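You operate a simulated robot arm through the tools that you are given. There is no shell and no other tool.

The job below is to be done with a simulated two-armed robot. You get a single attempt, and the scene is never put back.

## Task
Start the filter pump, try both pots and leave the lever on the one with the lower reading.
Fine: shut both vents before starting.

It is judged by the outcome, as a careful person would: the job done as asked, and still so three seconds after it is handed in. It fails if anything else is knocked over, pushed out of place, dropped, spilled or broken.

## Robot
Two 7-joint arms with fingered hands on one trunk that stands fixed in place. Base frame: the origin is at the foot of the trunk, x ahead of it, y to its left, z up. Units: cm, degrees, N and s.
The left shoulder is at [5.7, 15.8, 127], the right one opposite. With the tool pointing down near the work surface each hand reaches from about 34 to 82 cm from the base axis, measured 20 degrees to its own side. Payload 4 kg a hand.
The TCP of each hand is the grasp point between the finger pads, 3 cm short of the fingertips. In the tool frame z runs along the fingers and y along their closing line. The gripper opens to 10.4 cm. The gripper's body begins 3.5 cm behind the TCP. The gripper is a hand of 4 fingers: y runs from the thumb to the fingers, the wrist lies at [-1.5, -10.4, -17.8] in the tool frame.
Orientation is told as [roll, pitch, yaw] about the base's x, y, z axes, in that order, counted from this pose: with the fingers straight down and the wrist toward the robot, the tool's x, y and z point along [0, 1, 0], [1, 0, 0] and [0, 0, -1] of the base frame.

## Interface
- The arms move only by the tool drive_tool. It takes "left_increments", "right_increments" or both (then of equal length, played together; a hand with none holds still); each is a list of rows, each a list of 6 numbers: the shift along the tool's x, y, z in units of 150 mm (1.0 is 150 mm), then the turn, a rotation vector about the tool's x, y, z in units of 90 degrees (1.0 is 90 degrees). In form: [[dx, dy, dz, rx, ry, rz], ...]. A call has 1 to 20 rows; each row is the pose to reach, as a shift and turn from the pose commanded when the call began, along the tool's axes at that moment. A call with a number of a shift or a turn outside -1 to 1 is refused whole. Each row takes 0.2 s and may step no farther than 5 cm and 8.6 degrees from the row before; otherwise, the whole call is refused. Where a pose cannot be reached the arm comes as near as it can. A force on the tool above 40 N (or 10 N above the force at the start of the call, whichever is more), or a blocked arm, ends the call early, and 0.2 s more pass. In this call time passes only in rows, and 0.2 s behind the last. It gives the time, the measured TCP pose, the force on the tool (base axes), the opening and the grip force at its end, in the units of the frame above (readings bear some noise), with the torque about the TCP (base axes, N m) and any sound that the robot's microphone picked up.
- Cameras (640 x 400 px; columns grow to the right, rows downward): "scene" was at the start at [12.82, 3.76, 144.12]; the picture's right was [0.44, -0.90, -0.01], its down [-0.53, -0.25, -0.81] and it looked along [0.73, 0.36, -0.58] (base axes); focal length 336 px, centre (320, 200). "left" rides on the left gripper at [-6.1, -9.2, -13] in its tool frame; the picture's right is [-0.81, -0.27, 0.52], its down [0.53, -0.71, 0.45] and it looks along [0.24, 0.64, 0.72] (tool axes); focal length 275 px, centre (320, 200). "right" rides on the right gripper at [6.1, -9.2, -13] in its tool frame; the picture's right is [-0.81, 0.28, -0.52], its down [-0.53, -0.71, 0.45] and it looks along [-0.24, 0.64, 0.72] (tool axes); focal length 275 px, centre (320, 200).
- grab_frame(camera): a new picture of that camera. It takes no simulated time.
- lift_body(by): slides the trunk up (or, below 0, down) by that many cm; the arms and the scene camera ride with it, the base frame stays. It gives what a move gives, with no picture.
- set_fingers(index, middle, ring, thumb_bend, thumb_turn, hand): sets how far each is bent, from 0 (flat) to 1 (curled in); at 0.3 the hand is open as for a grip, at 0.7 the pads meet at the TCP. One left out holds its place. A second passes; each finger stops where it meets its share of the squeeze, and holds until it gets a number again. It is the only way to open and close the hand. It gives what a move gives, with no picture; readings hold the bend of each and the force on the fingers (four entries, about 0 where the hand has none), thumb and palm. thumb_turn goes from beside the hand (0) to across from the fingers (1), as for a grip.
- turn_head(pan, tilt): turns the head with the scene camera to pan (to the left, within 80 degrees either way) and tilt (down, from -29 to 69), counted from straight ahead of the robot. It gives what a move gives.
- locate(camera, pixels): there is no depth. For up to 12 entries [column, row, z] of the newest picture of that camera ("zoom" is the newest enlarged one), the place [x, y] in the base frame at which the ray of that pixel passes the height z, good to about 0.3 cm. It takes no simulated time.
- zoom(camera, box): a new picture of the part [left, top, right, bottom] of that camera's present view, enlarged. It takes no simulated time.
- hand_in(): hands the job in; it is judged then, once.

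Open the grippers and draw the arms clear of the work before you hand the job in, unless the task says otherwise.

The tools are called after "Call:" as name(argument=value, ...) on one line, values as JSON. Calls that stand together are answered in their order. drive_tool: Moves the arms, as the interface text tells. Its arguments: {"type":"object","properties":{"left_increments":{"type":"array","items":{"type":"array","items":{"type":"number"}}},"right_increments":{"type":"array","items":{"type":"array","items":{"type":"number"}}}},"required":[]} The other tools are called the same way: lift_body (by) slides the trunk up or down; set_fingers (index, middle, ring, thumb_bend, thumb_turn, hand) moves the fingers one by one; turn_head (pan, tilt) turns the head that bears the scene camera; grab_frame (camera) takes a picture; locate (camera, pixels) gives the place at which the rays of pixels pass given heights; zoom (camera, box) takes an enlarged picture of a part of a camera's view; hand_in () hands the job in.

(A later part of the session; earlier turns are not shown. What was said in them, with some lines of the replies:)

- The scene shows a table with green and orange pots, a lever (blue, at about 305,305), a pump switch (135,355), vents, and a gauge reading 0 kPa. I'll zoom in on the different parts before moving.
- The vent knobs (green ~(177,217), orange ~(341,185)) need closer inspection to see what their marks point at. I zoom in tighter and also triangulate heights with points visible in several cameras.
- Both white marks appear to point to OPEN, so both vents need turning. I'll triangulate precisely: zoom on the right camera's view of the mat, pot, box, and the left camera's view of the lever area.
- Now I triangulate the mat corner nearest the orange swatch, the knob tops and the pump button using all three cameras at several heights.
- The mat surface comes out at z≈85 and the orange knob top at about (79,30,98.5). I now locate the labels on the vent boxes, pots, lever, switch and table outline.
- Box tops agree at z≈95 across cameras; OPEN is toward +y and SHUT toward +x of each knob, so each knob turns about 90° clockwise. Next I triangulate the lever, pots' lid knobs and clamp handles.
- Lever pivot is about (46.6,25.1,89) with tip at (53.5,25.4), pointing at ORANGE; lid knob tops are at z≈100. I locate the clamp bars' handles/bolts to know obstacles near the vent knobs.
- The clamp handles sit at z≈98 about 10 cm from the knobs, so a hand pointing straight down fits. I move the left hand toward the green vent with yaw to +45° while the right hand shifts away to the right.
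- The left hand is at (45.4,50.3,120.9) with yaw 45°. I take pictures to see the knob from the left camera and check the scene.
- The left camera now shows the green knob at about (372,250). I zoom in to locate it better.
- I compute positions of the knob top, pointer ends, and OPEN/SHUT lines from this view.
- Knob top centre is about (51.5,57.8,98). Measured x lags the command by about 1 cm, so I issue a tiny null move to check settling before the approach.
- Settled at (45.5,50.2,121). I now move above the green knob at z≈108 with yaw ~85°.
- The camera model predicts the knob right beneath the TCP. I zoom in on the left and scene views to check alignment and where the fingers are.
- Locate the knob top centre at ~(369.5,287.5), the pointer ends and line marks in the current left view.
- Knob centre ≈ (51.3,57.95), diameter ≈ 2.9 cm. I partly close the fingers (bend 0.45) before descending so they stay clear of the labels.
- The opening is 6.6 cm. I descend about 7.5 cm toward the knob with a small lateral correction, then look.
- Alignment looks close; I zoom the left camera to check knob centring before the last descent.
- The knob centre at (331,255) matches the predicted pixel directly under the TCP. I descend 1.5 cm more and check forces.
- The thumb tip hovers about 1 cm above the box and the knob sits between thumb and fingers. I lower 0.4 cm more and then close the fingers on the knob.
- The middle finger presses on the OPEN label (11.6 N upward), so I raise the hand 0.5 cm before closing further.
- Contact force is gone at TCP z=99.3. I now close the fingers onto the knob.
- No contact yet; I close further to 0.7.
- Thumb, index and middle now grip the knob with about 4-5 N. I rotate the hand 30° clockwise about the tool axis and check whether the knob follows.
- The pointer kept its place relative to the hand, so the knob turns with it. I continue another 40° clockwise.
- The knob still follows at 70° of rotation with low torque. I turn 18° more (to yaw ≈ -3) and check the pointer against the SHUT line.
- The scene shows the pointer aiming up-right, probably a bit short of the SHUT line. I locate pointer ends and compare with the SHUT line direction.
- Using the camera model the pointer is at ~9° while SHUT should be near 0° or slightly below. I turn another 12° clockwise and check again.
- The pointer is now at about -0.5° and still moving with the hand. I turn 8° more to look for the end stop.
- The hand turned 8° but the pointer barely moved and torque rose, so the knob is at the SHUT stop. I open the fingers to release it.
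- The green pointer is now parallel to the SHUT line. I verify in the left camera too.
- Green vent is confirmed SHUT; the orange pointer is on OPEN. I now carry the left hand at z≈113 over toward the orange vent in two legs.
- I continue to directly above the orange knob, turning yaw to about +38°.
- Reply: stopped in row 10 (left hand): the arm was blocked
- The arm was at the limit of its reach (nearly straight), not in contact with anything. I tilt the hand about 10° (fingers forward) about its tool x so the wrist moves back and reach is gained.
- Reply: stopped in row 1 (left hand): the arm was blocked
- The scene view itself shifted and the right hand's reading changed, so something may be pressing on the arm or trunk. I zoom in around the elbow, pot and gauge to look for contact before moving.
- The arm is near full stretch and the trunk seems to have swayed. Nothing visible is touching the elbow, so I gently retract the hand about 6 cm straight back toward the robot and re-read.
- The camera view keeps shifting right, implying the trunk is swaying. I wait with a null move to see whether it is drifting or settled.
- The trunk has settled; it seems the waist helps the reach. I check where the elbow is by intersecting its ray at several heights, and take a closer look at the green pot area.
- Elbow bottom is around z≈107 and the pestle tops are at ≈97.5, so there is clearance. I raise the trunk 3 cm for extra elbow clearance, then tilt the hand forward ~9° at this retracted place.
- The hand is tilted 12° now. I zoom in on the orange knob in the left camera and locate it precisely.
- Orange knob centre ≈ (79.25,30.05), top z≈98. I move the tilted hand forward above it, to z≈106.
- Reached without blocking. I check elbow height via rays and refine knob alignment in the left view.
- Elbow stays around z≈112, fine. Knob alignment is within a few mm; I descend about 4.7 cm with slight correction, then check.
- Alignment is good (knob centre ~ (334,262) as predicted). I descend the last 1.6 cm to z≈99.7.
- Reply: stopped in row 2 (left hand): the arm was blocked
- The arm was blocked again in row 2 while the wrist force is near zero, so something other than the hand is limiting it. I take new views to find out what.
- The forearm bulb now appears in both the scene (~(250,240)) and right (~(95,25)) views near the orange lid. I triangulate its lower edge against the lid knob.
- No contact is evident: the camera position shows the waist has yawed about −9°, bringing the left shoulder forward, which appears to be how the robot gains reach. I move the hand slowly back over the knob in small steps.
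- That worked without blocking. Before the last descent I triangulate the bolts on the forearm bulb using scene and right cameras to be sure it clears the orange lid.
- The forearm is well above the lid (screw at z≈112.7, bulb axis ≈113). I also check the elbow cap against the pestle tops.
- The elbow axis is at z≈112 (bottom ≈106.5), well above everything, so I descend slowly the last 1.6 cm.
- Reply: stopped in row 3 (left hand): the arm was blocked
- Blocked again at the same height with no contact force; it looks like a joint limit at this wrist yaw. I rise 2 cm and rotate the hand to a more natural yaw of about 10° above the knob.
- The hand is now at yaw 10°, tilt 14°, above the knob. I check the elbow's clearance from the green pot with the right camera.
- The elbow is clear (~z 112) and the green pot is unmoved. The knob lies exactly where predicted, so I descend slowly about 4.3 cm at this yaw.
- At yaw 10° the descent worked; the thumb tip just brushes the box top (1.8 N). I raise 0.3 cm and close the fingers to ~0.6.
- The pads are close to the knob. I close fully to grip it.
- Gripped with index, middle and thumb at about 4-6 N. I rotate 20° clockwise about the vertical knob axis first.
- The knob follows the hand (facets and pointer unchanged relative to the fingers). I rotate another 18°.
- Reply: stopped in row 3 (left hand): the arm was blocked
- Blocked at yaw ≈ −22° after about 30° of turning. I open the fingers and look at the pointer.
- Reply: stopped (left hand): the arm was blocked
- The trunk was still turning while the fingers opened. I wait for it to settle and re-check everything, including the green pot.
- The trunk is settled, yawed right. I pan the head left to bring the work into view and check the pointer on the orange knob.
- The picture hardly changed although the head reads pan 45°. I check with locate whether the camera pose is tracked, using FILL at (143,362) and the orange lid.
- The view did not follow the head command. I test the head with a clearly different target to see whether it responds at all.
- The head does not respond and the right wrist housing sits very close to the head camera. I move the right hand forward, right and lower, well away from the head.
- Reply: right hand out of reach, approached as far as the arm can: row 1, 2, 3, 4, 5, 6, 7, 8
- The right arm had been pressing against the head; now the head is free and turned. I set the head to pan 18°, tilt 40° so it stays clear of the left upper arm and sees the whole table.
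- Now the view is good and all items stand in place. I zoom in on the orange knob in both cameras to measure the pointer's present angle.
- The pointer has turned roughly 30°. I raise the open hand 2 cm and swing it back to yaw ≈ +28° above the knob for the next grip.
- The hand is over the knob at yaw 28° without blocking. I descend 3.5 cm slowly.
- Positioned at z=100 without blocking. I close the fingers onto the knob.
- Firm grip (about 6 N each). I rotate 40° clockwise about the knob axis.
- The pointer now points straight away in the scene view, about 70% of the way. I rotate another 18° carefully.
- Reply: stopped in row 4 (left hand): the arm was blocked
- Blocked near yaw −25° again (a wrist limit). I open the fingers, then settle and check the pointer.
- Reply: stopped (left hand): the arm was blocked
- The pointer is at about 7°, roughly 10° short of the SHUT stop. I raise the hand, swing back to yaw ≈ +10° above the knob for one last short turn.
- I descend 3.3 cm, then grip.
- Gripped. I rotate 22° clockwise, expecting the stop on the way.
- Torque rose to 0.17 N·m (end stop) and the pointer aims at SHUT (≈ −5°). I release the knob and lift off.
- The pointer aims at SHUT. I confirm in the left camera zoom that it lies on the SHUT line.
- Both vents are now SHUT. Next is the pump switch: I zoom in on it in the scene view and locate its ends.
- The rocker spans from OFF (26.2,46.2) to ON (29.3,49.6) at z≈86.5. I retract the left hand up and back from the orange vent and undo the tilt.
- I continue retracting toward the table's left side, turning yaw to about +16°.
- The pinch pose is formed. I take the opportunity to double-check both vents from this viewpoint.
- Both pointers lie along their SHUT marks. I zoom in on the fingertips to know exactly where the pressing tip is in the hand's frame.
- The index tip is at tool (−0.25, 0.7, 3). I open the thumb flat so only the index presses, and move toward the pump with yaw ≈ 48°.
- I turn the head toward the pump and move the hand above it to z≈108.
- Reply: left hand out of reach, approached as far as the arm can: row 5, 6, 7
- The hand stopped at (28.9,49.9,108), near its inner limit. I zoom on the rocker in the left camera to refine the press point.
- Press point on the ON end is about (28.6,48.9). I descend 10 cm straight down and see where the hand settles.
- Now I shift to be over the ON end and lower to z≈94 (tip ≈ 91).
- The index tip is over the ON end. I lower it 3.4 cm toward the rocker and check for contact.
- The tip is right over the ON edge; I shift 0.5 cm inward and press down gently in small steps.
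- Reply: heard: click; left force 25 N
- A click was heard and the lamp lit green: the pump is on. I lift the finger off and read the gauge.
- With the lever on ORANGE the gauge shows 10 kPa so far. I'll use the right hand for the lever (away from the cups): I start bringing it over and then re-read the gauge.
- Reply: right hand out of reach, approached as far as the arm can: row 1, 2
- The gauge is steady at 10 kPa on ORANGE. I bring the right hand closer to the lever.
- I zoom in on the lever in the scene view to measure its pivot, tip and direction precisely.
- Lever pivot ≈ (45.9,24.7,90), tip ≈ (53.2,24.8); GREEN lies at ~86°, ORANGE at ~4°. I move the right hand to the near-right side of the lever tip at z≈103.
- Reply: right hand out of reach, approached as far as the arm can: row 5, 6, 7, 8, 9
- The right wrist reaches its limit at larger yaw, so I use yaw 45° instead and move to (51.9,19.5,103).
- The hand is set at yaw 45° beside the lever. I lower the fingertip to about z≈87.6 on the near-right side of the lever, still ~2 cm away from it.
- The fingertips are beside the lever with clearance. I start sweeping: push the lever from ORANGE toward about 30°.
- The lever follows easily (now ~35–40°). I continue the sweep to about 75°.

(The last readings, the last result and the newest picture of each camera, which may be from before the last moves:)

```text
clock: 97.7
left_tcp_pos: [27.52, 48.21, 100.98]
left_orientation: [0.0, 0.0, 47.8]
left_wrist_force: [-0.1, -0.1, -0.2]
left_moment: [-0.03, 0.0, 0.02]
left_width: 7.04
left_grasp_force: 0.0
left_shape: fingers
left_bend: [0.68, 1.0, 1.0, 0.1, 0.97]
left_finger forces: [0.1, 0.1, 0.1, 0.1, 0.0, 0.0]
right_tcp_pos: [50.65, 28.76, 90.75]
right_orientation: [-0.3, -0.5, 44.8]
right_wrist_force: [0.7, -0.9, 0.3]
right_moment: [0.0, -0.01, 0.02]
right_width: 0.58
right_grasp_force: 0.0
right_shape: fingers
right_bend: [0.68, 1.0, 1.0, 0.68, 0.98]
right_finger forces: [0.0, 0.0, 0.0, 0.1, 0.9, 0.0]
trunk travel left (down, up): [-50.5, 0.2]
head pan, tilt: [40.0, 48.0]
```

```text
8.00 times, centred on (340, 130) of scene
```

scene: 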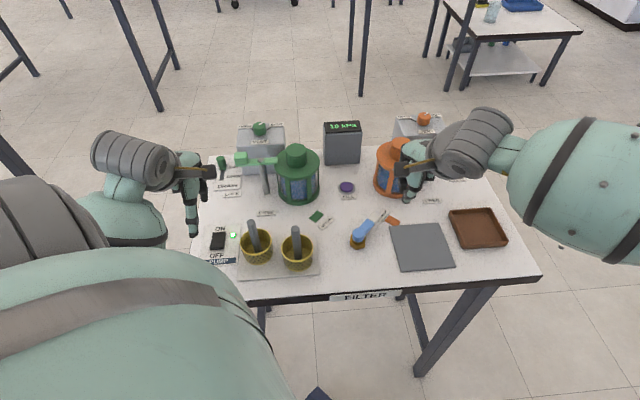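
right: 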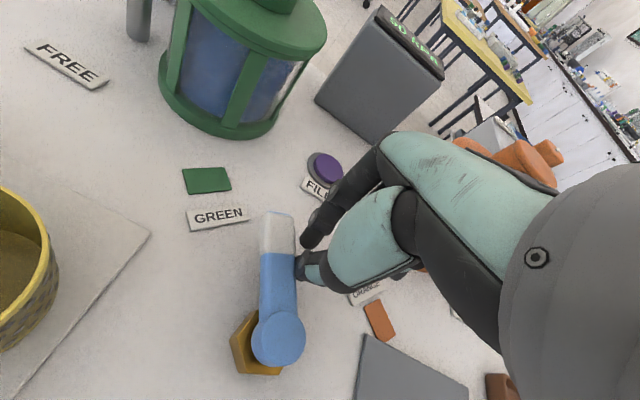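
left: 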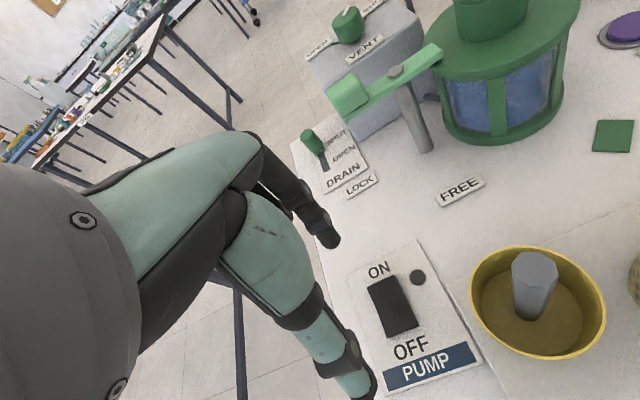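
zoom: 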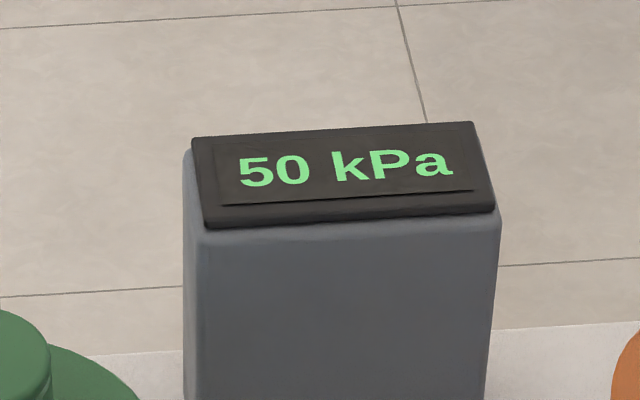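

The gauge changed to 50 kPa with the lever at about 68°. I push on until the lever fully points at GREEN.

Call:
drive_tool(right_increments=[[0.027, -0.007, 0, 0, 0, 0], [0.054, -0.014, 0, 0, 0, 0], [0.081, -0.022, 0, 0, 0, 0], [0.108, -0.029, 0, 0, 0, 0], [0.108, -0.029, 0, 0, 0, 0]])

Call:
grab_frame(camera="right")

Call:
zoom(camera="scene", box=[290, 165, 434, 255])

Call:
zoom(camera="scene", box=[300, 105, 380, 155])

```text
clock: 98.8
left_tcp_pos: [27.67, 48.21, 101.05]
left_orientation: [0.0, -0.1, 47.9]
left_wrist_force: [0.5, 0.6, 0.9]
left_moment: [-0.03, 0.02, -0.03]
left_width: 7.07
left_grasp_force: 0.0
left_shape: fingers
left_bend: [0.68, 1.0, 1.0, 0.1, 0.97]
left_finger forces: [0.0, 0.1, 0.1, 0.0, 0.0, 0.0]
right_tcp_pos: [49.32, 29.64, 90.75]
right_orientation: [-0.4, -0.7, 44.9]
right_wrist_force: [2.8, -1.0, 1.5]
right_moment: [0.0, 0.0, 0.06]
right_width: 0.46
right_grasp_force: 1.8
right_shape: fingers
right_bend: [0.68, 1.0, 1.0, 0.69, 0.99]
right_finger forces: [0.1, 0.0, 0.0, 0.2, 3.4, 0.0]
trunk travel left (down, up): [-50.5, 0.2]
head pan, tilt: [40.0, 48.0]
```

```text
taken
```

right: 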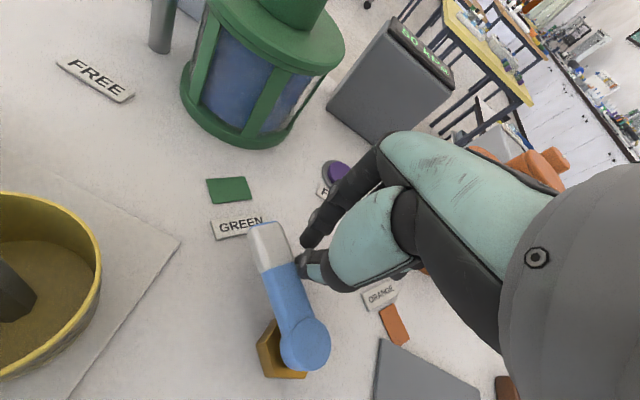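

```text
4.44 times, centred on (362, 210) of scene
```

zoom: 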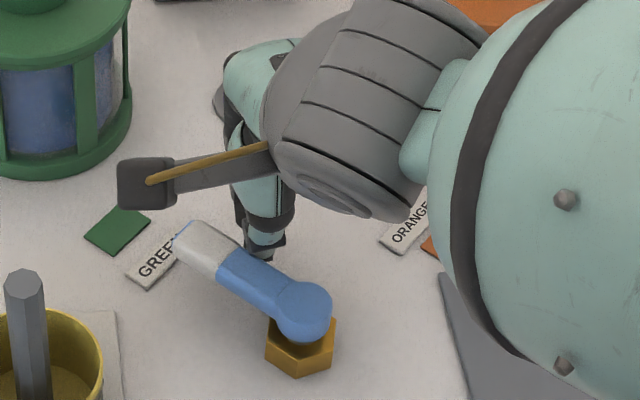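

```text
8.00 times, centred on (340, 130) of scene
```

zoom: 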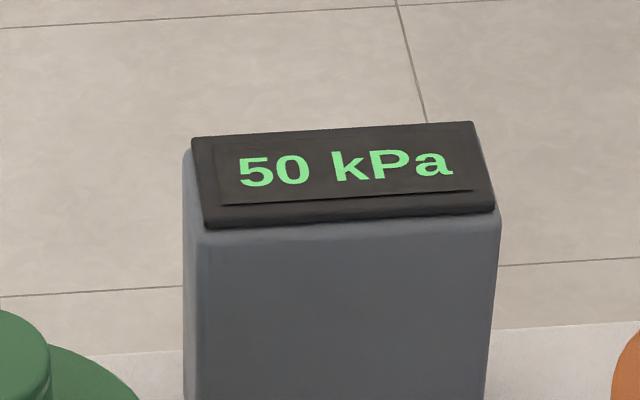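

The force rises (3.4 N), so the lever seems at its GREEN stop; the gauge shows 50 kPa. I back the fingers off slightly, wait, and re-read with the lever angle measured.

Call:
drive_tool(right_increments=[[-0.05, 0.0, 0, 0, 0, 0], [-0.1, 0.0, 0, 0, 0, 0], [-0.13, 0.0, 0, 0, 0, 0], [-0.13, 0, 0, 0, 0, 0], [-0.13, 0, 0, 0, 0, 0]])

Call:
grab_frame(camera="right")

Call:
grab_frame(camera="scene")

Call:
zoom(camera="scene", box=[300, 105, 380, 155])

Call:
zoom(camera="scene", box=[290, 165, 434, 255])

```text
clock: 100.0
left_tcp_pos: [27.63, 48.26, 101.03]
left_orientation: [0.0, 0.0, 47.8]
left_wrist_force: [0.5, 0.7, -0.3]
left_moment: [0.02, -0.01, 0.01]
left_width: 7.06
left_grasp_force: 0.0
left_shape: fingers
left_bend: [0.68, 1.0, 1.0, 0.1, 0.97]
left_finger forces: [0.0, 0.1, 0.1, 0.1, 0.0, 0.0]
right_tcp_pos: [50.71, 28.18, 90.79]
right_orientation: [-0.3, -0.6, 44.9]
right_wrist_force: [0.6, -0.9, 0.2]
right_moment: [0.02, -0.01, -0.01]
right_width: 0.54
right_grasp_force: 0.1
right_shape: fingers
right_bend: [0.68, 1.0, 1.0, 0.68, 0.98]
right_finger forces: [0.0, 0.0, 0.0, 0.0, 0.0, 0.0]
trunk travel left (down, up): [-50.5, 0.2]
head pan, tilt: [40.0, 48.0]
```

```text
taken
```

right: 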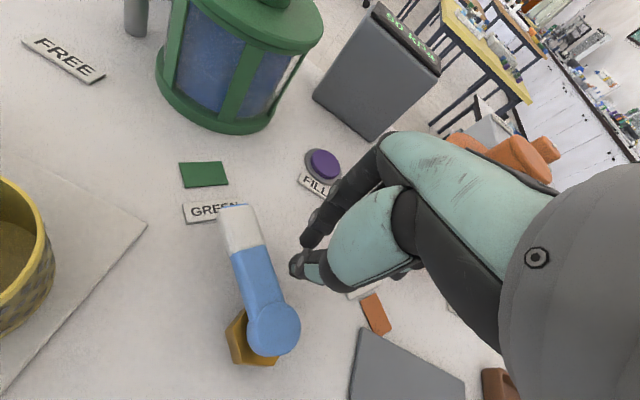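

```text
taken
```

scene: 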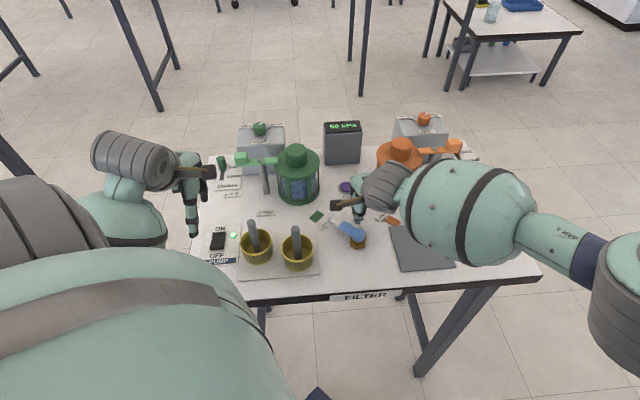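

```text
8.00 times, centred on (340, 130) of scene
```

zoom: 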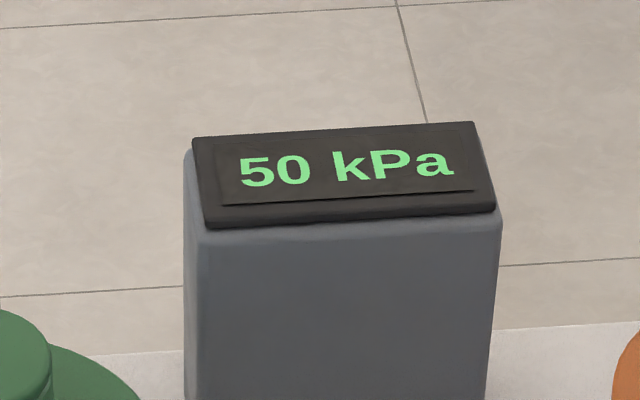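

```text
4.44 times, centred on (362, 210) of scene
```

zoom: 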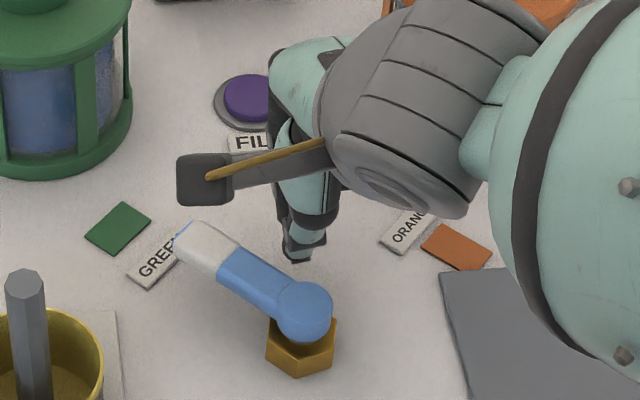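

GREEN is steady at 50 kPa versus 10 kPa on ORANGE. Before going back I re-check both vent pointers in the current scene view, to be sure the readings are with vents shut.

Call:
zoom(camera="scene", box=[236, 115, 284, 145])

Call:
zoom(camera="scene", box=[400, 105, 448, 135])

Call:
locate(camera="right", pixels=[[274, 328, 90], [238, 208, 90], [213, 211, 85.3]])

```text
13.33 times, centred on (260, 130) of scene
```

zoom: 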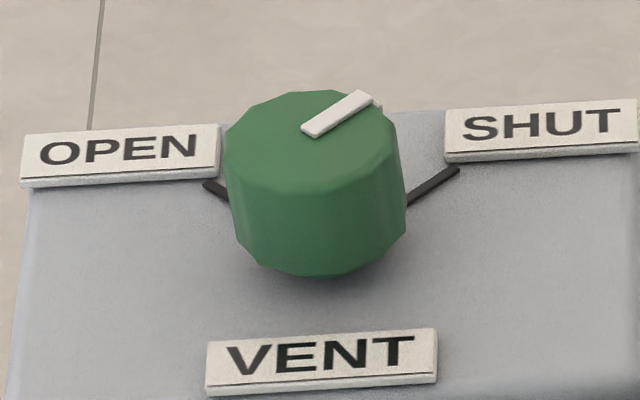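

```text
13.33 times, centred on (424, 120) of scene
```

zoom: 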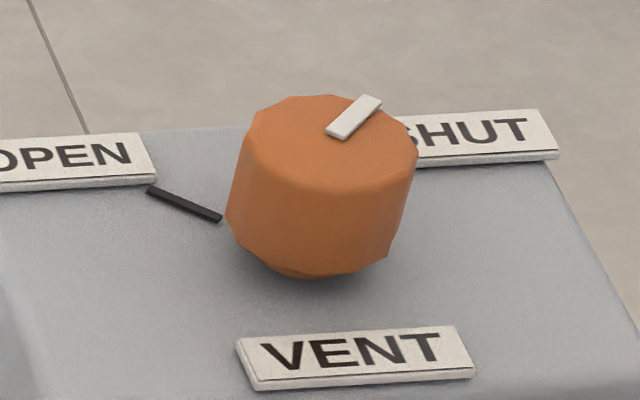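

```text
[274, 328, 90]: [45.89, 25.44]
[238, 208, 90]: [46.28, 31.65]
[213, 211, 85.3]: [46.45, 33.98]
```

Both pointers sit at the same SHUT stop (≈ −6°), and the lever measured 86° (GREEN). ORANGE has the lower reading, so the lever must go back. I check the pestle near the path of the right hand with the left camera.

Call:
grab_frame(camera="left")

Call:
zoom(camera="scene", box=[230, 205, 342, 275])

```text
taken
```

left: 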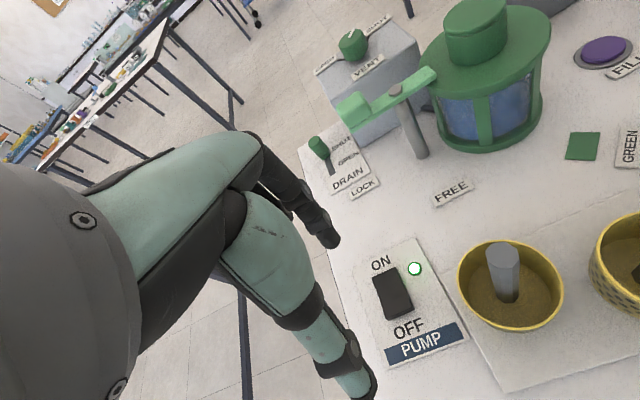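

```text
5.71 times, centred on (286, 240) of scene
```

zoom: 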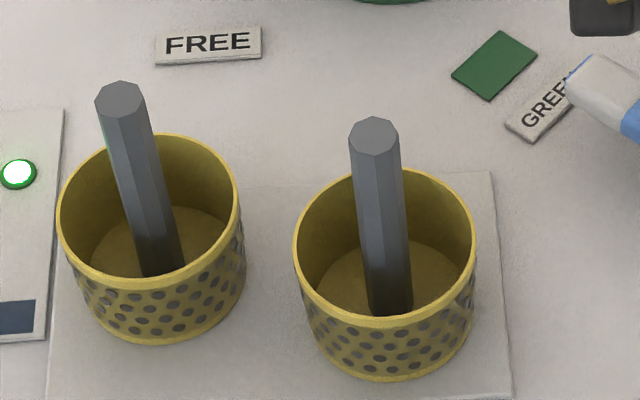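

Call:
locate(camera="left", pixels=[[503, 254, 92], [503, 254, 95], [503, 254, 98], [512, 285, 90], [512, 285, 92]])

Call:
locate(camera="scene", pixels=[[251, 222.5, 92], [251, 222.5, 95], [251, 222.5, 98], [295.5, 228.6, 92], [295.5, 228.6, 95], [295.5, 228.6, 98], [297.5, 247.5, 90], [297.5, 247.5, 92]])

```text
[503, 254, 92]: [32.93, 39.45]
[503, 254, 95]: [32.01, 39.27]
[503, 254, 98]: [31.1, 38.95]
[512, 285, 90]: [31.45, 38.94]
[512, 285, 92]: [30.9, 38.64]
```

```text
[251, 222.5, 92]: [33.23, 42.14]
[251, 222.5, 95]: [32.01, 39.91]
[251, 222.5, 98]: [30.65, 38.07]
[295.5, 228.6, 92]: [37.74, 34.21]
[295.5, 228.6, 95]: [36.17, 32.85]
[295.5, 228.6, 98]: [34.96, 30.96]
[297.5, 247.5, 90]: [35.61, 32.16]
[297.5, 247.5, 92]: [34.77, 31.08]
```

Pestle tops are at z≈96 with pestle 2 at (35.7,32.1). I look at the right hand closely to see how low the curled fingers hang.

Call:
zoom(camera="scene", box=[326, 165, 406, 215])

Call:
zoom(camera="right", box=[230, 170, 390, 300])

```text
8.00 times, centred on (366, 190) of scene
```

zoom: 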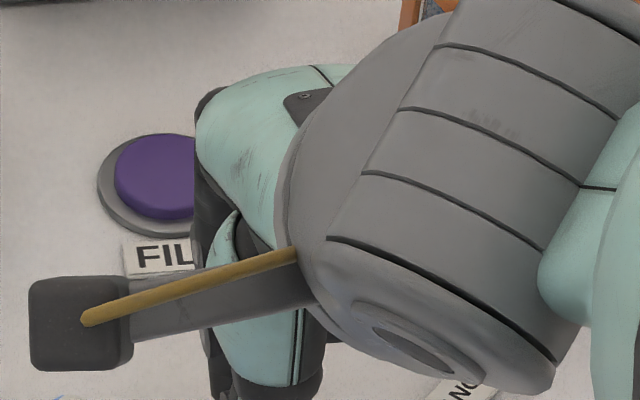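

```text
3.08 times, centred on (310, 235) of right
```

zoom: 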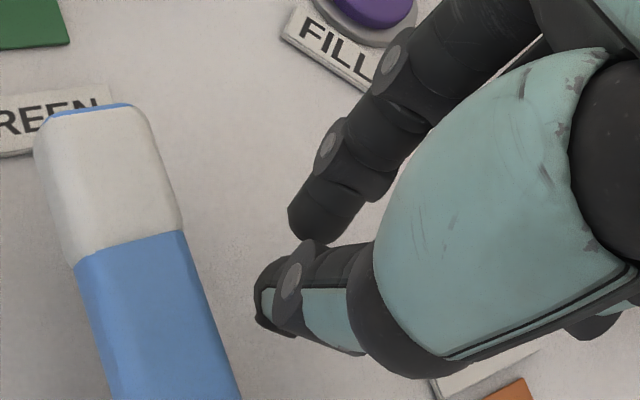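

The curled fingertips stay above the lever height. I lift the right hand over the lever, move to its left side at about (43,29), and come down again.

Call:
drive_tool(right_increments=[[0, 0, -0.15, 0, 0, 0], [0, 0, -0.3, 0, 0, 0], [0, 0, -0.43, 0, 0, 0], [0.08, -0.065, -0.43, 0, 0, 0], [0.16, -0.13, -0.43, 0, 0, 0], [0.24, -0.195, -0.43, 0, 0, 0], [0.32, -0.26, -0.43, 0, 0, 0], [0.401, -0.325, -0.43, 0, 0, 0], [0.401, -0.325, -0.43, 0, 0, 0]])

Call:
grab_frame(camera="right")

Call:
grab_frame(camera="scene")

```text
clock: 102.0
left_tcp_pos: [27.63, 48.25, 101.09]
left_orientation: [0.0, -0.1, 47.8]
left_wrist_force: [0.0, 0.3, -0.9]
left_moment: [0.0, 0.02, 0.01]
left_width: 7.02
left_grasp_force: 0.0
left_shape: fingers
left_bend: [0.68, 1.0, 1.0, 0.1, 0.97]
left_finger forces: [0.1, 0.1, 0.0, 0.1, 0.0, 0.1]
right_tcp_pos: [42.85, 28.89, 97.34]
right_orientation: [-0.4, -0.7, 44.9]
right_wrist_force: [-0.2, -0.9, 0.3]
right_moment: [0.02, -0.01, -0.01]
right_width: 0.54
right_grasp_force: 0.1
right_shape: fingers
right_bend: [0.68, 1.0, 1.0, 0.68, 0.98]
right_finger forces: [0.0, 0.0, 0.1, 0.0, 0.2, 0.1]
trunk travel left (down, up): [-50.5, 0.2]
head pan, tilt: [40.0, 48.0]
```

```text
taken
```

right: 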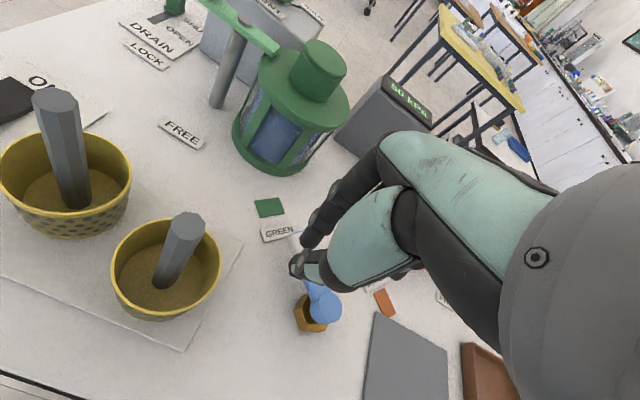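

```text
taken
```

scene: 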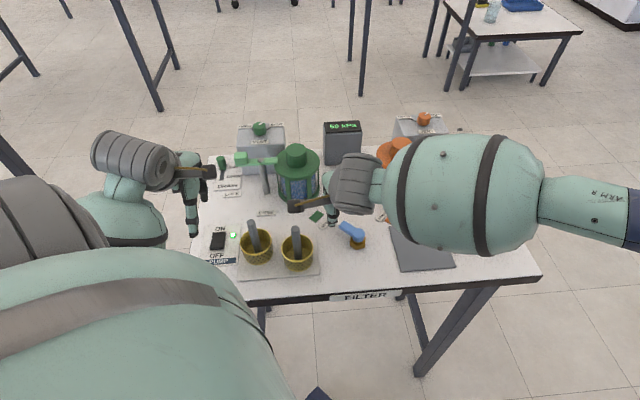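

The fingertips are to the left of the lever, clear of cup 2. I lower to z≈91.2 (tips ≈ 88).

Call:
drive_tool(right_increments=[[0, 0, 0.1, 0, 0, 0], [0, 0, 0.2, 0, 0, 0], [0, 0, 0.3, 0, 0, 0], [0, 0, 0.37, 0, 0, 0], [0, 0, 0.409, 0, 0, 0], [0, 0, 0.409, 0, 0, 0]])

Call:
grab_frame(camera="right")

Call:
zoom(camera="scene", box=[280, 185, 392, 255])

```text
clock: 103.5
left_tcp_pos: [27.53, 48.35, 100.96]
left_orientation: [-0.1, 0.0, 47.8]
left_wrist_force: [-0.4, 0.7, 0.4]
left_moment: [0.0, -0.02, 0.04]
left_width: 7.04
left_grasp_force: 0.1
left_shape: fingers
left_bend: [0.68, 1.0, 1.0, 0.1, 0.97]
left_finger forces: [0.1, 0.1, 0.0, 0.0, 0.0, 0.0]
right_tcp_pos: [42.91, 29.04, 90.96]
right_orientation: [-0.2, -0.7, 44.9]
right_wrist_force: [0.0, 0.0, -0.4]
right_moment: [0.01, 0.0, -0.01]
right_width: 0.54
right_grasp_force: 0.0
right_shape: fingers
right_bend: [0.68, 1.0, 1.0, 0.68, 0.98]
right_finger forces: [0.0, 0.0, 0.0, 0.0, 0.1, 0.0]
trunk travel left (down, up): [-50.5, 0.2]
head pan, tilt: [40.0, 48.0]
```

```text
taken
```

right: 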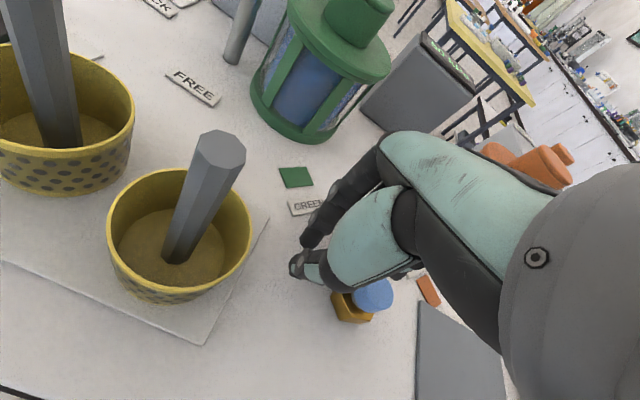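

```text
5.71 times, centred on (336, 220) of scene
```

zoom: 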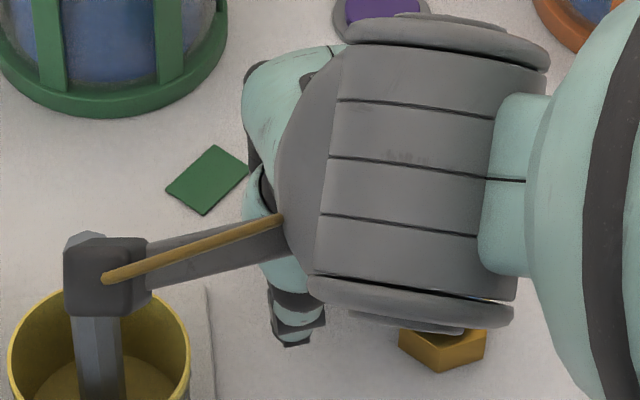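

No contact; the fingertips are down left of the lever. I sweep clockwise, pushing the lever from GREEN to about 45°.

Call:
drive_tool(right_increments=[[-0.02, 0.021, 0, 0, 0, 0], [-0.041, 0.043, 0, 0, 0, 0], [-0.052, 0.081, 0, 0, 0, 0], [-0.063, 0.119, 0, 0, 0, 0], [-0.092, 0.163, 0, 0, 0, 0], [-0.121, 0.206, 0, 0, 0, 0], [-0.166, 0.243, 0, 0, 0, 0], [-0.212, 0.28, 0, 0, 0, 0], [-0.212, 0.28, 0, 0, 0, 0]])

Call:
grab_frame(camera="right")

Call:
zoom(camera="scene", box=[300, 185, 412, 255])

```text
clock: 105.5
left_tcp_pos: [27.71, 48.31, 101.01]
left_orientation: [0.1, 0.0, 47.9]
left_wrist_force: [0.2, 0.0, 0.2]
left_moment: [-0.01, 0.01, 0.0]
left_width: 7.01
left_grasp_force: 0.0
left_shape: fingers
left_bend: [0.68, 1.0, 1.0, 0.1, 0.97]
left_finger forces: [0.1, 0.0, 0.2, 0.1, 0.0, 0.0]
right_tcp_pos: [48.27, 29.81, 90.92]
right_orientation: [-0.4, -0.7, 44.9]
right_wrist_force: [-0.3, 0.7, 0.0]
right_moment: [0.02, 0.01, 0.0]
right_width: 0.52
right_grasp_force: 0.6
right_shape: fingers
right_bend: [0.69, 1.0, 1.0, 0.68, 0.98]
right_finger forces: [0.4, 0.1, 0.0, 0.1, 0.1, 0.0]
trunk travel left (down, up): [-50.5, 0.2]
head pan, tilt: [40.0, 48.0]
```

```text
taken
```

right: 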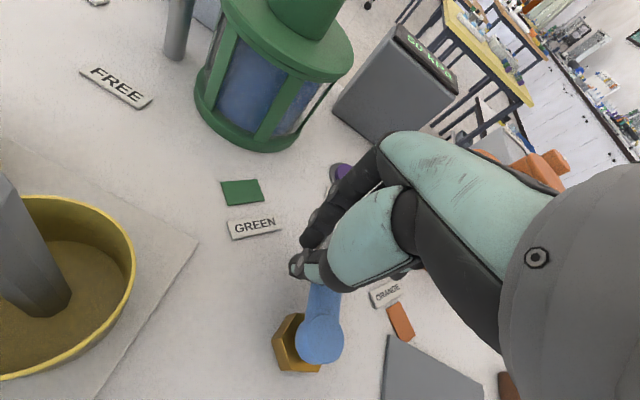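

```text
5.71 times, centred on (356, 220) of scene
```

zoom: 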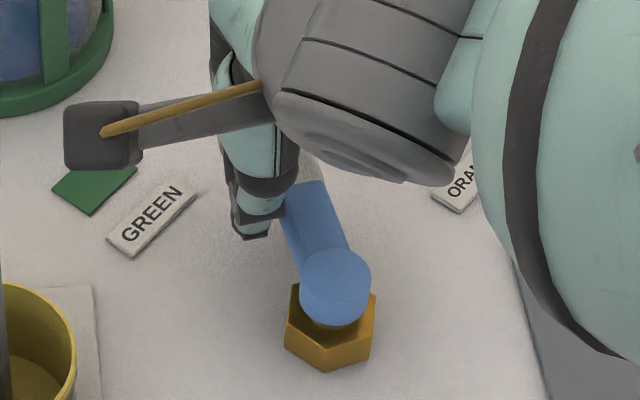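

The lever follows (now about 52°). I continue clockwise toward ORANGE.

Call:
drive_tool(right_increments=[[-0.04, 0.007, 0, 0, 0, 0], [-0.081, 0.013, 0, 0, 0, 0], [-0.118, 0.018, 0, 0, 0, 0], [-0.154, 0.022, 0, 0, 0, 0], [-0.179, 0.025, 0, 0, 0, 0], [-0.203, 0.027, 0, 0, 0, 0], [-0.203, 0.027, 0, 0, 0, 0]])

Call:
grab_frame(camera="right")

Call:
zoom(camera="scene", box=[310, 185, 422, 255])

Call:
zoom(camera="scene", box=[300, 105, 380, 155])

```text
clock: 107.0
left_tcp_pos: [27.64, 48.24, 101.04]
left_orientation: [0.0, 0.0, 47.7]
left_wrist_force: [1.0, -0.3, 0.9]
left_moment: [0.0, -0.03, 0.0]
left_width: 7.07
left_grasp_force: 0.2
left_shape: fingers
left_bend: [0.68, 1.0, 1.0, 0.1, 0.97]
left_finger forces: [0.0, 0.0, 0.1, 0.0, 0.1, 0.0]
right_tcp_pos: [50.59, 27.76, 91.01]
right_orientation: [-0.3, -0.7, 44.9]
right_wrist_force: [-0.2, 0.5, 0.4]
right_moment: [0.0, 0.03, 0.01]
right_width: 0.53
right_grasp_force: 0.6
right_shape: fingers
right_bend: [0.68, 1.0, 1.0, 0.69, 0.97]
right_finger forces: [0.0, 0.0, 0.0, 0.1, 1.0, 0.0]
trunk travel left (down, up): [-50.5, 0.2]
head pan, tilt: [40.0, 48.0]
```

```text
taken
```

right: 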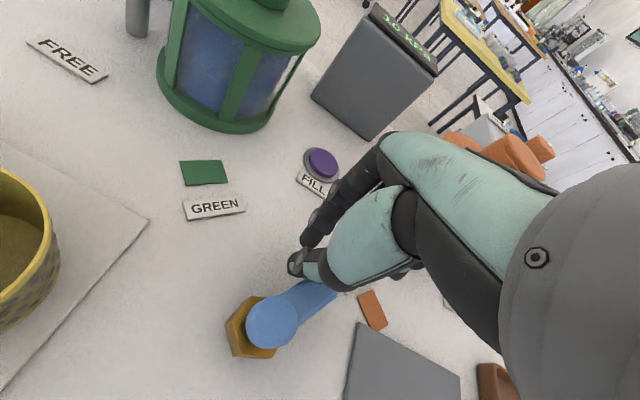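

```text
5.71 times, centred on (366, 220) of scene
```

zoom: 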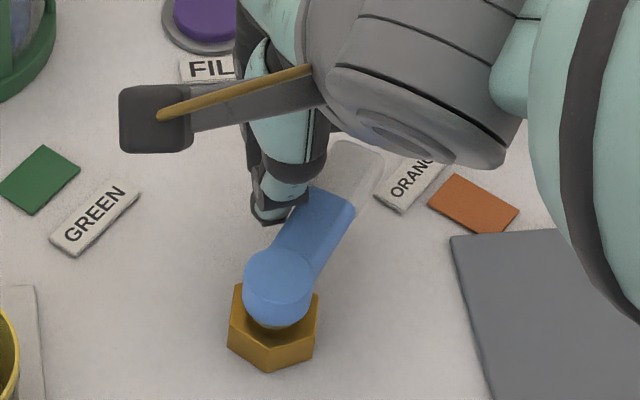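

```text
8.00 times, centred on (340, 130) of scene
```

zoom: 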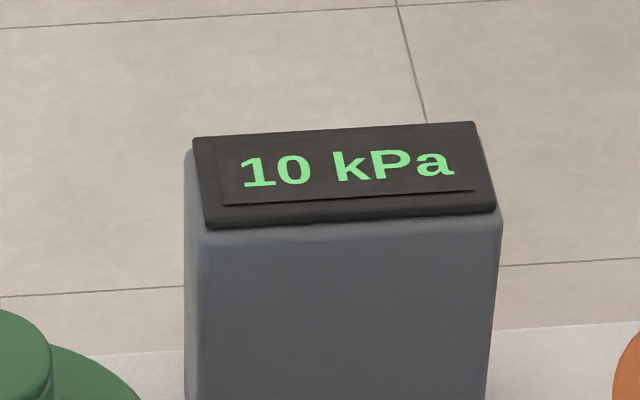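

The gauge is back at 10 kPa; the lever is at roughly 15–20°. I push it the rest of the way to the ORANGE stop.

Call:
drive_tool(right_increments=[[-0.019, -0.012, 0, 0, 0, 0], [-0.038, -0.024, 0, 0, 0, 0], [-0.057, -0.036, 0, 0, 0, 0], [-0.0755, -0.047, 0, 0, 0, 0], [-0.0755, -0.047, 0, 0, 0, 0]])

Call:
grab_frame(camera="right")

Call:
zoom(camera="scene", box=[310, 185, 422, 255])

```text
clock: 108.2
left_tcp_pos: [27.49, 48.41, 100.93]
left_orientation: [0.0, 0.0, 47.8]
left_wrist_force: [-1.1, 1.0, 0.5]
left_moment: [-0.03, 0.0, -0.02]
left_width: 7.01
left_grasp_force: 0.1
left_shape: fingers
left_bend: [0.68, 1.0, 1.0, 0.1, 0.97]
left_finger forces: [0.0, 0.0, 0.0, 0.1, 0.0, 0.0]
right_tcp_pos: [50.83, 26.69, 91.14]
right_orientation: [-0.2, -0.7, 45.0]
right_wrist_force: [-1.4, 8.3, 1.3]
right_moment: [0.14, 0.06, -0.19]
right_width: 0.09
right_grasp_force: 4.7
right_shape: fingers
right_bend: [0.68, 1.0, 1.0, 0.71, 0.95]
right_finger forces: [0.0, 0.1, 0.0, 0.0, 8.3, 0.0]
trunk travel left (down, up): [-50.5, 0.2]
head pan, tilt: [40.0, 48.0]
```

```text
taken
```

right: 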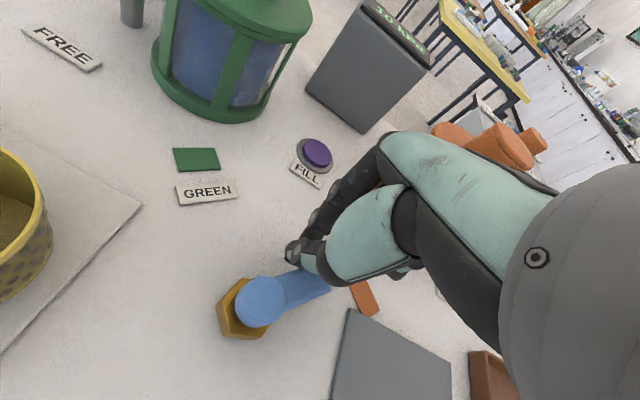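

```text
5.71 times, centred on (366, 220) of scene
```

zoom: 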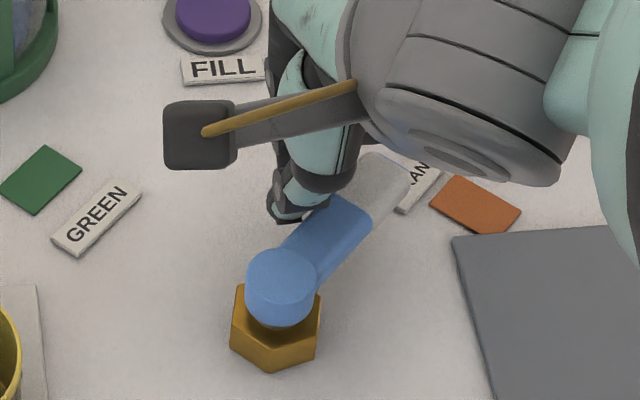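

The force rose to 8 N: the lever is at its ORANGE stop. I back off the finger and lift the right hand clear.

Call:
drive_tool(right_increments=[[0.03, 0.03, 0, 0, 0, 0], [0.06, 0.06, 0, 0, 0, 0], [0.07, 0.07, -0.12, 0, 0, 0], [0.07, 0.07, -0.3, 0, 0, 0], [0.07, 0.07, -0.5, 0, 0, 0], [0.07, 0.07, -0.7, 0, 0, 0], [0.07, 0.07, -0.9, 0, 0, 0]])

Call:
grab_frame(camera="right")

Call:
zoom(camera="scene", box=[310, 195, 422, 265])

Call:
zoom(camera="scene", box=[300, 105, 380, 155])

```text
clock: 109.8
left_tcp_pos: [27.7, 48.2, 101.04]
left_orientation: [0.0, 0.0, 47.9]
left_wrist_force: [0.3, 0.4, -0.1]
left_moment: [-0.02, 0.02, 0.01]
left_width: 7.04
left_grasp_force: 0.0
left_shape: fingers
left_bend: [0.68, 1.0, 1.0, 0.1, 0.97]
left_finger forces: [0.0, 0.0, 0.0, 0.0, 0.1, 0.0]
right_tcp_pos: [50.69, 28.03, 104.6]
right_orientation: [-0.3, -0.6, 44.9]
right_wrist_force: [0.5, -0.2, 0.4]
right_moment: [0.0, 0.0, 0.01]
right_width: 0.58
right_grasp_force: 0.0
right_shape: fingers
right_bend: [0.68, 1.0, 1.0, 0.68, 0.97]
right_finger forces: [0.1, 0.1, 0.0, 0.1, 0.1, 0.1]
trunk travel left (down, up): [-50.5, 0.2]
head pan, tilt: [40.0, 48.0]
```

```text
taken
```

right: 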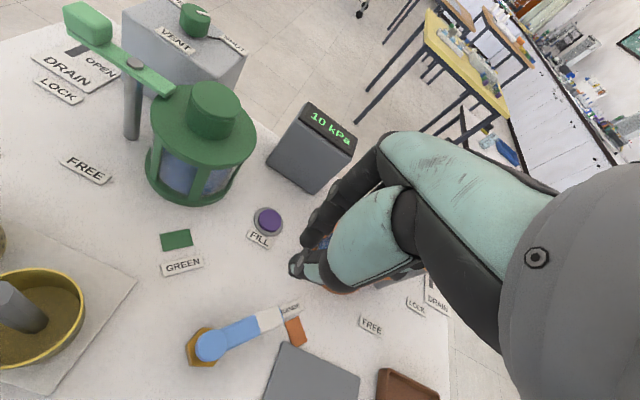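

```text
5.71 times, centred on (366, 230) of scene
```

zoom: 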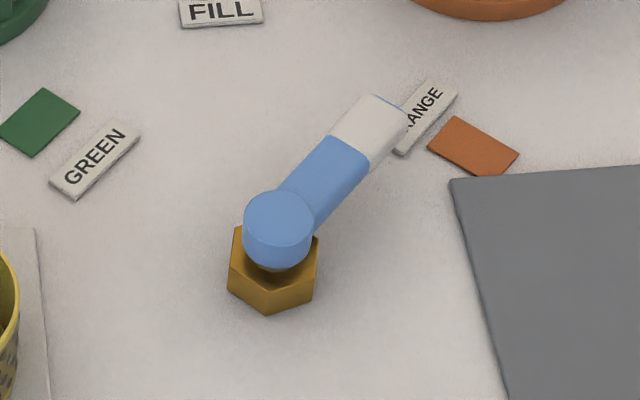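

```text
8.00 times, centred on (340, 130) of scene
```

zoom: 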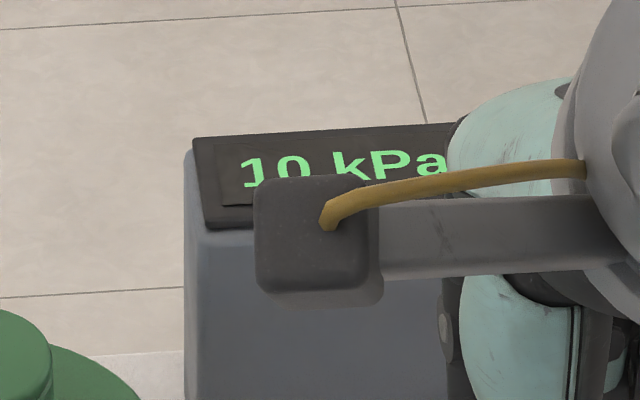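

The lever is exactly back on ORANGE and the gauge reads 10 kPa. I retract the right hand up and to the right, and lift the left hand away from the pump.

Call:
drive_tool(right_increments=[[0, 0, -0.15, 0, 0, 0], [-0.06, -0.1, -0.3, 0, 0, 0], [-0.15, -0.24, -0.45, 0, 0, 0], [-0.24, -0.38, -0.533, 0, 0, 0], [-0.33, -0.52, -0.533, 0, 0, 0], [-0.42, -0.66, -0.533, 0, 0, 0], [-0.519, -0.8, -0.533, 0, 0, 0], [-0.519, -0.8, -0.533, 0, 0, 0]], left_increments=[[0, 0, -0.15, 0, 0, 0], [0, 0, -0.3, 0, 0, 0], [-0.08, 0.07, -0.45, 0, 0, 0], [-0.16, 0.15, -0.6, 0, 0, 0], [-0.24, 0.22, -0.75, 0, 0, 0], [-0.32, 0.3, -0.9, 0, 0, 0], [-0.41, 0.376, -1.0, 0, 0, 0], [-0.41, 0.376, -1.0, 0, 0, 0]])

Call:
grab_frame(camera="scene")

```text
clock: 111.7
left_tcp_pos: [35.81, 48.39, 115.93]
left_orientation: [-0.1, 0.0, 48.0]
left_wrist_force: [-0.1, 1.0, 1.3]
left_moment: [0.0, 0.02, -0.04]
left_width: 7.04
left_grasp_force: 0.0
left_shape: fingers
left_bend: [0.68, 1.0, 1.0, 0.1, 0.97]
left_finger forces: [0.1, 0.0, 0.0, 0.0, 0.0, 0.0]
left hand out of reach, approached as far as the arm can: row 1, 2, 3
right_tcp_pos: [47.72, 14.0, 112.57]
right_orientation: [-0.3, -0.6, 44.9]
right_wrist_force: [0.5, -0.5, -0.6]
right_moment: [0.0, 0.02, 0.01]
right_width: 0.58
right_grasp_force: 0.1
right_shape: fingers
right_bend: [0.68, 1.0, 1.0, 0.68, 0.97]
right_finger forces: [0.0, 0.1, 0.1, 0.1, 0.0, 0.1]
trunk travel left (down, up): [-50.5, 0.2]
head pan, tilt: [40.0, 48.0]
```

```text
taken
```

scene: 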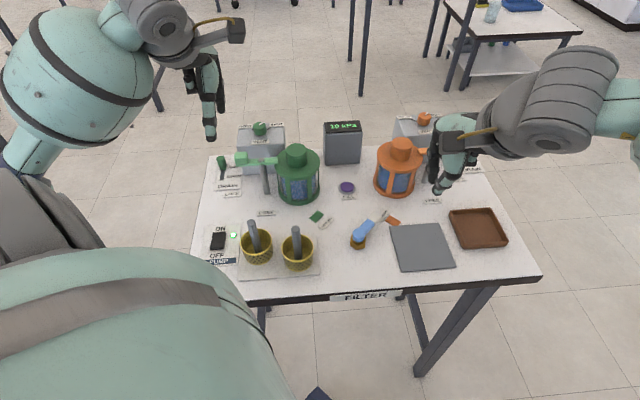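

Everything is in place. I draw the right hand further away to the right and raise the left hand a bit more.

Call:
drive_tool(right_increments=[[-0.08, -0.135, -0.04, 0, 0, 0.03], [-0.16, -0.27, -0.08, 0, 0, 0.06], [-0.24, -0.4, -0.11, 0, 0, 0.1], [-0.32, -0.54, -0.15, 0, 0, 0.14], [-0.4, -0.67, -0.19, 0, 0, 0.18], [-0.48, -0.8, -0.23, 0, 0, 0.22], [-0.567, -0.942, -0.267, 0, 0, 0.25], [-0.567, -0.942, -0.267, 0, 0, 0.25]], left_increments=[[0, 0, -0.05, 0, 0, 0.03], [0, 0, -0.1, 0, 0, 0.06], [0, 0, -0.15, 0, 0, 0.1], [0, 0, -0.2, 0, 0, 0.14], [0, 0, -0.25, 0, 0, 0.18], [0, 0, -0.3, 0, 0, 0.22], [0, 0, -0.333, 0, 0, 0.25], [0, 0, -0.333, 0, 0, 0.25]])

Call:
set_fingers(hand="right", index=0.3, middle=0.3, ring=0.3, thumb_bend=0.3)

Call:
set_fingers(hand="left", index=0.3, middle=0.3, ring=0.3, thumb_bend=0.3)

Call:
grab_frame(camera="scene")

Call:
zoom(camera="scene", box=[190, 100, 350, 200])

Call:
zoom(camera="scene", box=[330, 100, 490, 200])

Call:
zoom(camera="scene", box=[190, 190, 350, 290])

Call:
zoom(camera="scene", box=[330, 190, 490, 290])

```text
clock: 113.5
left_tcp_pos: [36.01, 48.24, 120.88]
left_orientation: [0.0, 0.0, 25.3]
left_wrist_force: [0.5, 0.2, 0.0]
left_moment: [-0.01, 0.0, -0.02]
left_width: 7.06
left_grasp_force: 0.0
left_shape: fingers
left_bend: [0.68, 1.0, 1.0, 0.1, 0.97]
left_finger forces: [0.0, 0.1, 0.1, 0.1, 0.0, 0.0]
right_tcp_pos: [43.44, -2.26, 116.61]
right_orientation: [-0.1, -0.7, 22.4]
right_wrist_force: [-0.6, -0.3, -0.3]
right_moment: [-0.01, 0.01, 0.02]
right_width: 0.58
right_grasp_force: 0.1
right_shape: fingers
right_bend: [0.68, 1.0, 1.0, 0.68, 0.97]
right_finger forces: [0.1, 0.1, 0.1, 0.0, 0.0, 0.1]
trunk travel left (down, up): [-50.5, 0.2]
head pan, tilt: [40.0, 48.0]
```

```text
clock: 114.5
left_tcp_pos: [35.95, 48.17, 120.94]
left_orientation: [0.0, 0.0, 25.4]
left_wrist_force: [-0.1, 0.3, -0.6]
left_moment: [-0.01, -0.01, 0.0]
left_width: 7.03
left_grasp_force: 0.1
left_shape: fingers
left_bend: [0.68, 1.0, 1.0, 0.1, 0.97]
left_finger forces: [0.0, 0.0, 0.0, 0.1, 0.0, 0.0]
right_tcp_pos: [43.5, -2.2, 116.55]
right_orientation: [0.0, -0.8, 22.3]
right_wrist_force: [0.9, -0.4, -0.4]
right_moment: [-0.03, -0.01, -0.02]
right_width: 10.27
right_grasp_force: 0.0
right_shape: fingers
right_bend: [0.3, 0.3, 0.3, 0.3, 0.97]
right_finger forces: [0.0, 0.0, 0.1, 0.0, 0.0, 0.0]
trunk travel left (down, up): [-50.5, 0.2]
head pan, tilt: [40.0, 48.0]
```

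```text
clock: 115.5
left_tcp_pos: [35.79, 48.04, 120.98]
left_orientation: [0.0, 0.0, 25.4]
left_wrist_force: [-0.1, -0.6, -0.6]
left_moment: [-0.02, 0.02, -0.01]
left_width: 10.34
left_grasp_force: 0.0
left_shape: fingers
left_bend: [0.3, 0.3, 0.3, 0.3, 0.97]
left_finger forces: [0.1, 0.0, 0.0, 0.0, 0.0, 0.1]
right_tcp_pos: [43.54, -2.11, 116.5]
right_orientation: [-0.1, -0.6, 22.5]
right_wrist_force: [-1.0, 0.4, 0.3]
right_moment: [-0.01, 0.01, 0.02]
right_width: 10.28
right_grasp_force: 0.1
right_shape: fingers
right_bend: [0.3, 0.3, 0.3, 0.3, 0.97]
right_finger forces: [0.0, 0.1, 0.0, 0.0, 0.1, 0.0]
trunk travel left (down, up): [-50.5, 0.2]
head pan, tilt: [40.0, 48.0]
```

```text
taken
```

scene: 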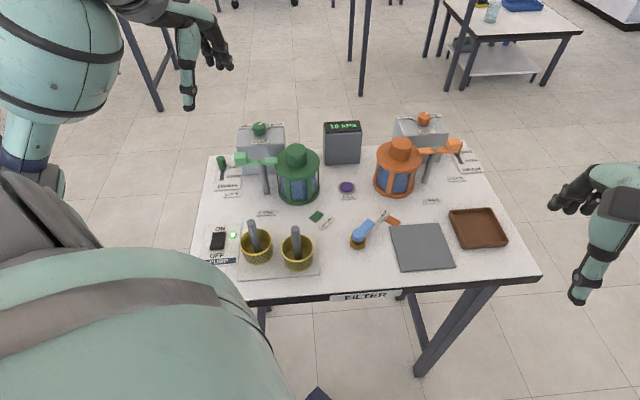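

```text
4.00 times, centred on (270, 150) of scene
```

zoom: 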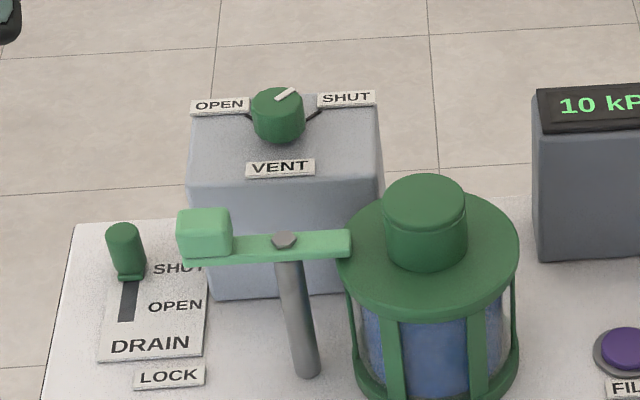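

```text
4.00 times, centred on (410, 150) of scene
```

zoom: 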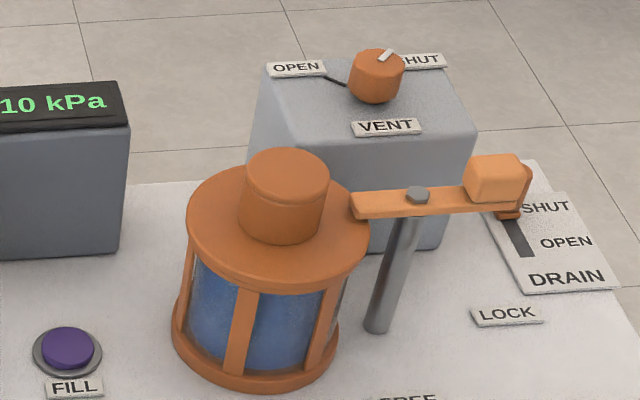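

```text
4.00 times, centred on (270, 240) of scene
```

zoom: 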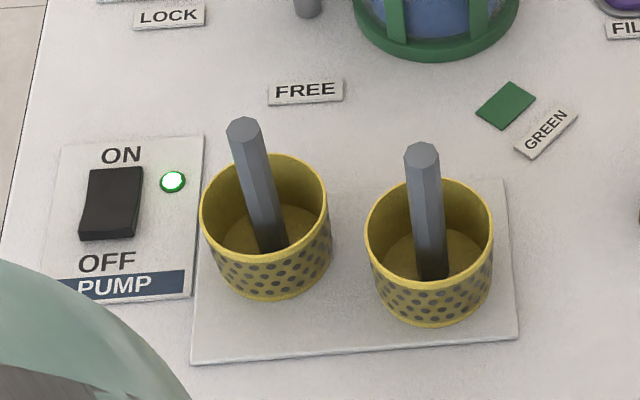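

```text
4.00 times, centred on (410, 240) of scene
```

zoom: 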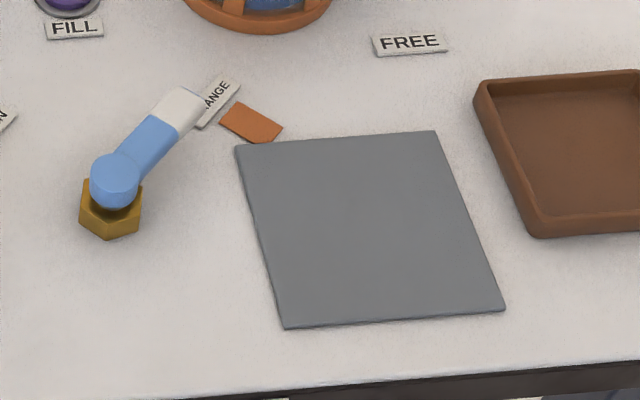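

The final check shows everything as it should be:
- Pump lamp lit.
- Both vents on SHUT.
- Lever on ORANGE, which reads 10 kPa against 50 kPa on GREEN.
- Nothing displaced.
- Hands open and clear of the work.

I hand the job in.

Call:
hand_in()

```text
The job is handed in.
```

The pump is running and the lever is on ORANGE, which read 10 kPa against 50 kPa on GREEN.

- **Vents:** I turned both vent knobs to their SHUT stops before switching the pump on.
- **Trial:** ORANGE read 10 kPa with the lever in its starting position. I then pushed the lever to GREEN, where the gauge held at 50 kPa. After I moved the lever back, the gauge returned to 10 kPa.
- **Scene:** The last pictures show the pots, cups, tray and mat in place and nothing knocked over. Both hands are open and clear of the work.

While turning the orange vent, the left arm stopped several times as blocked, and the right arm was pressing against the head. I moved the right arm away and finished the turn in shorter strokes.
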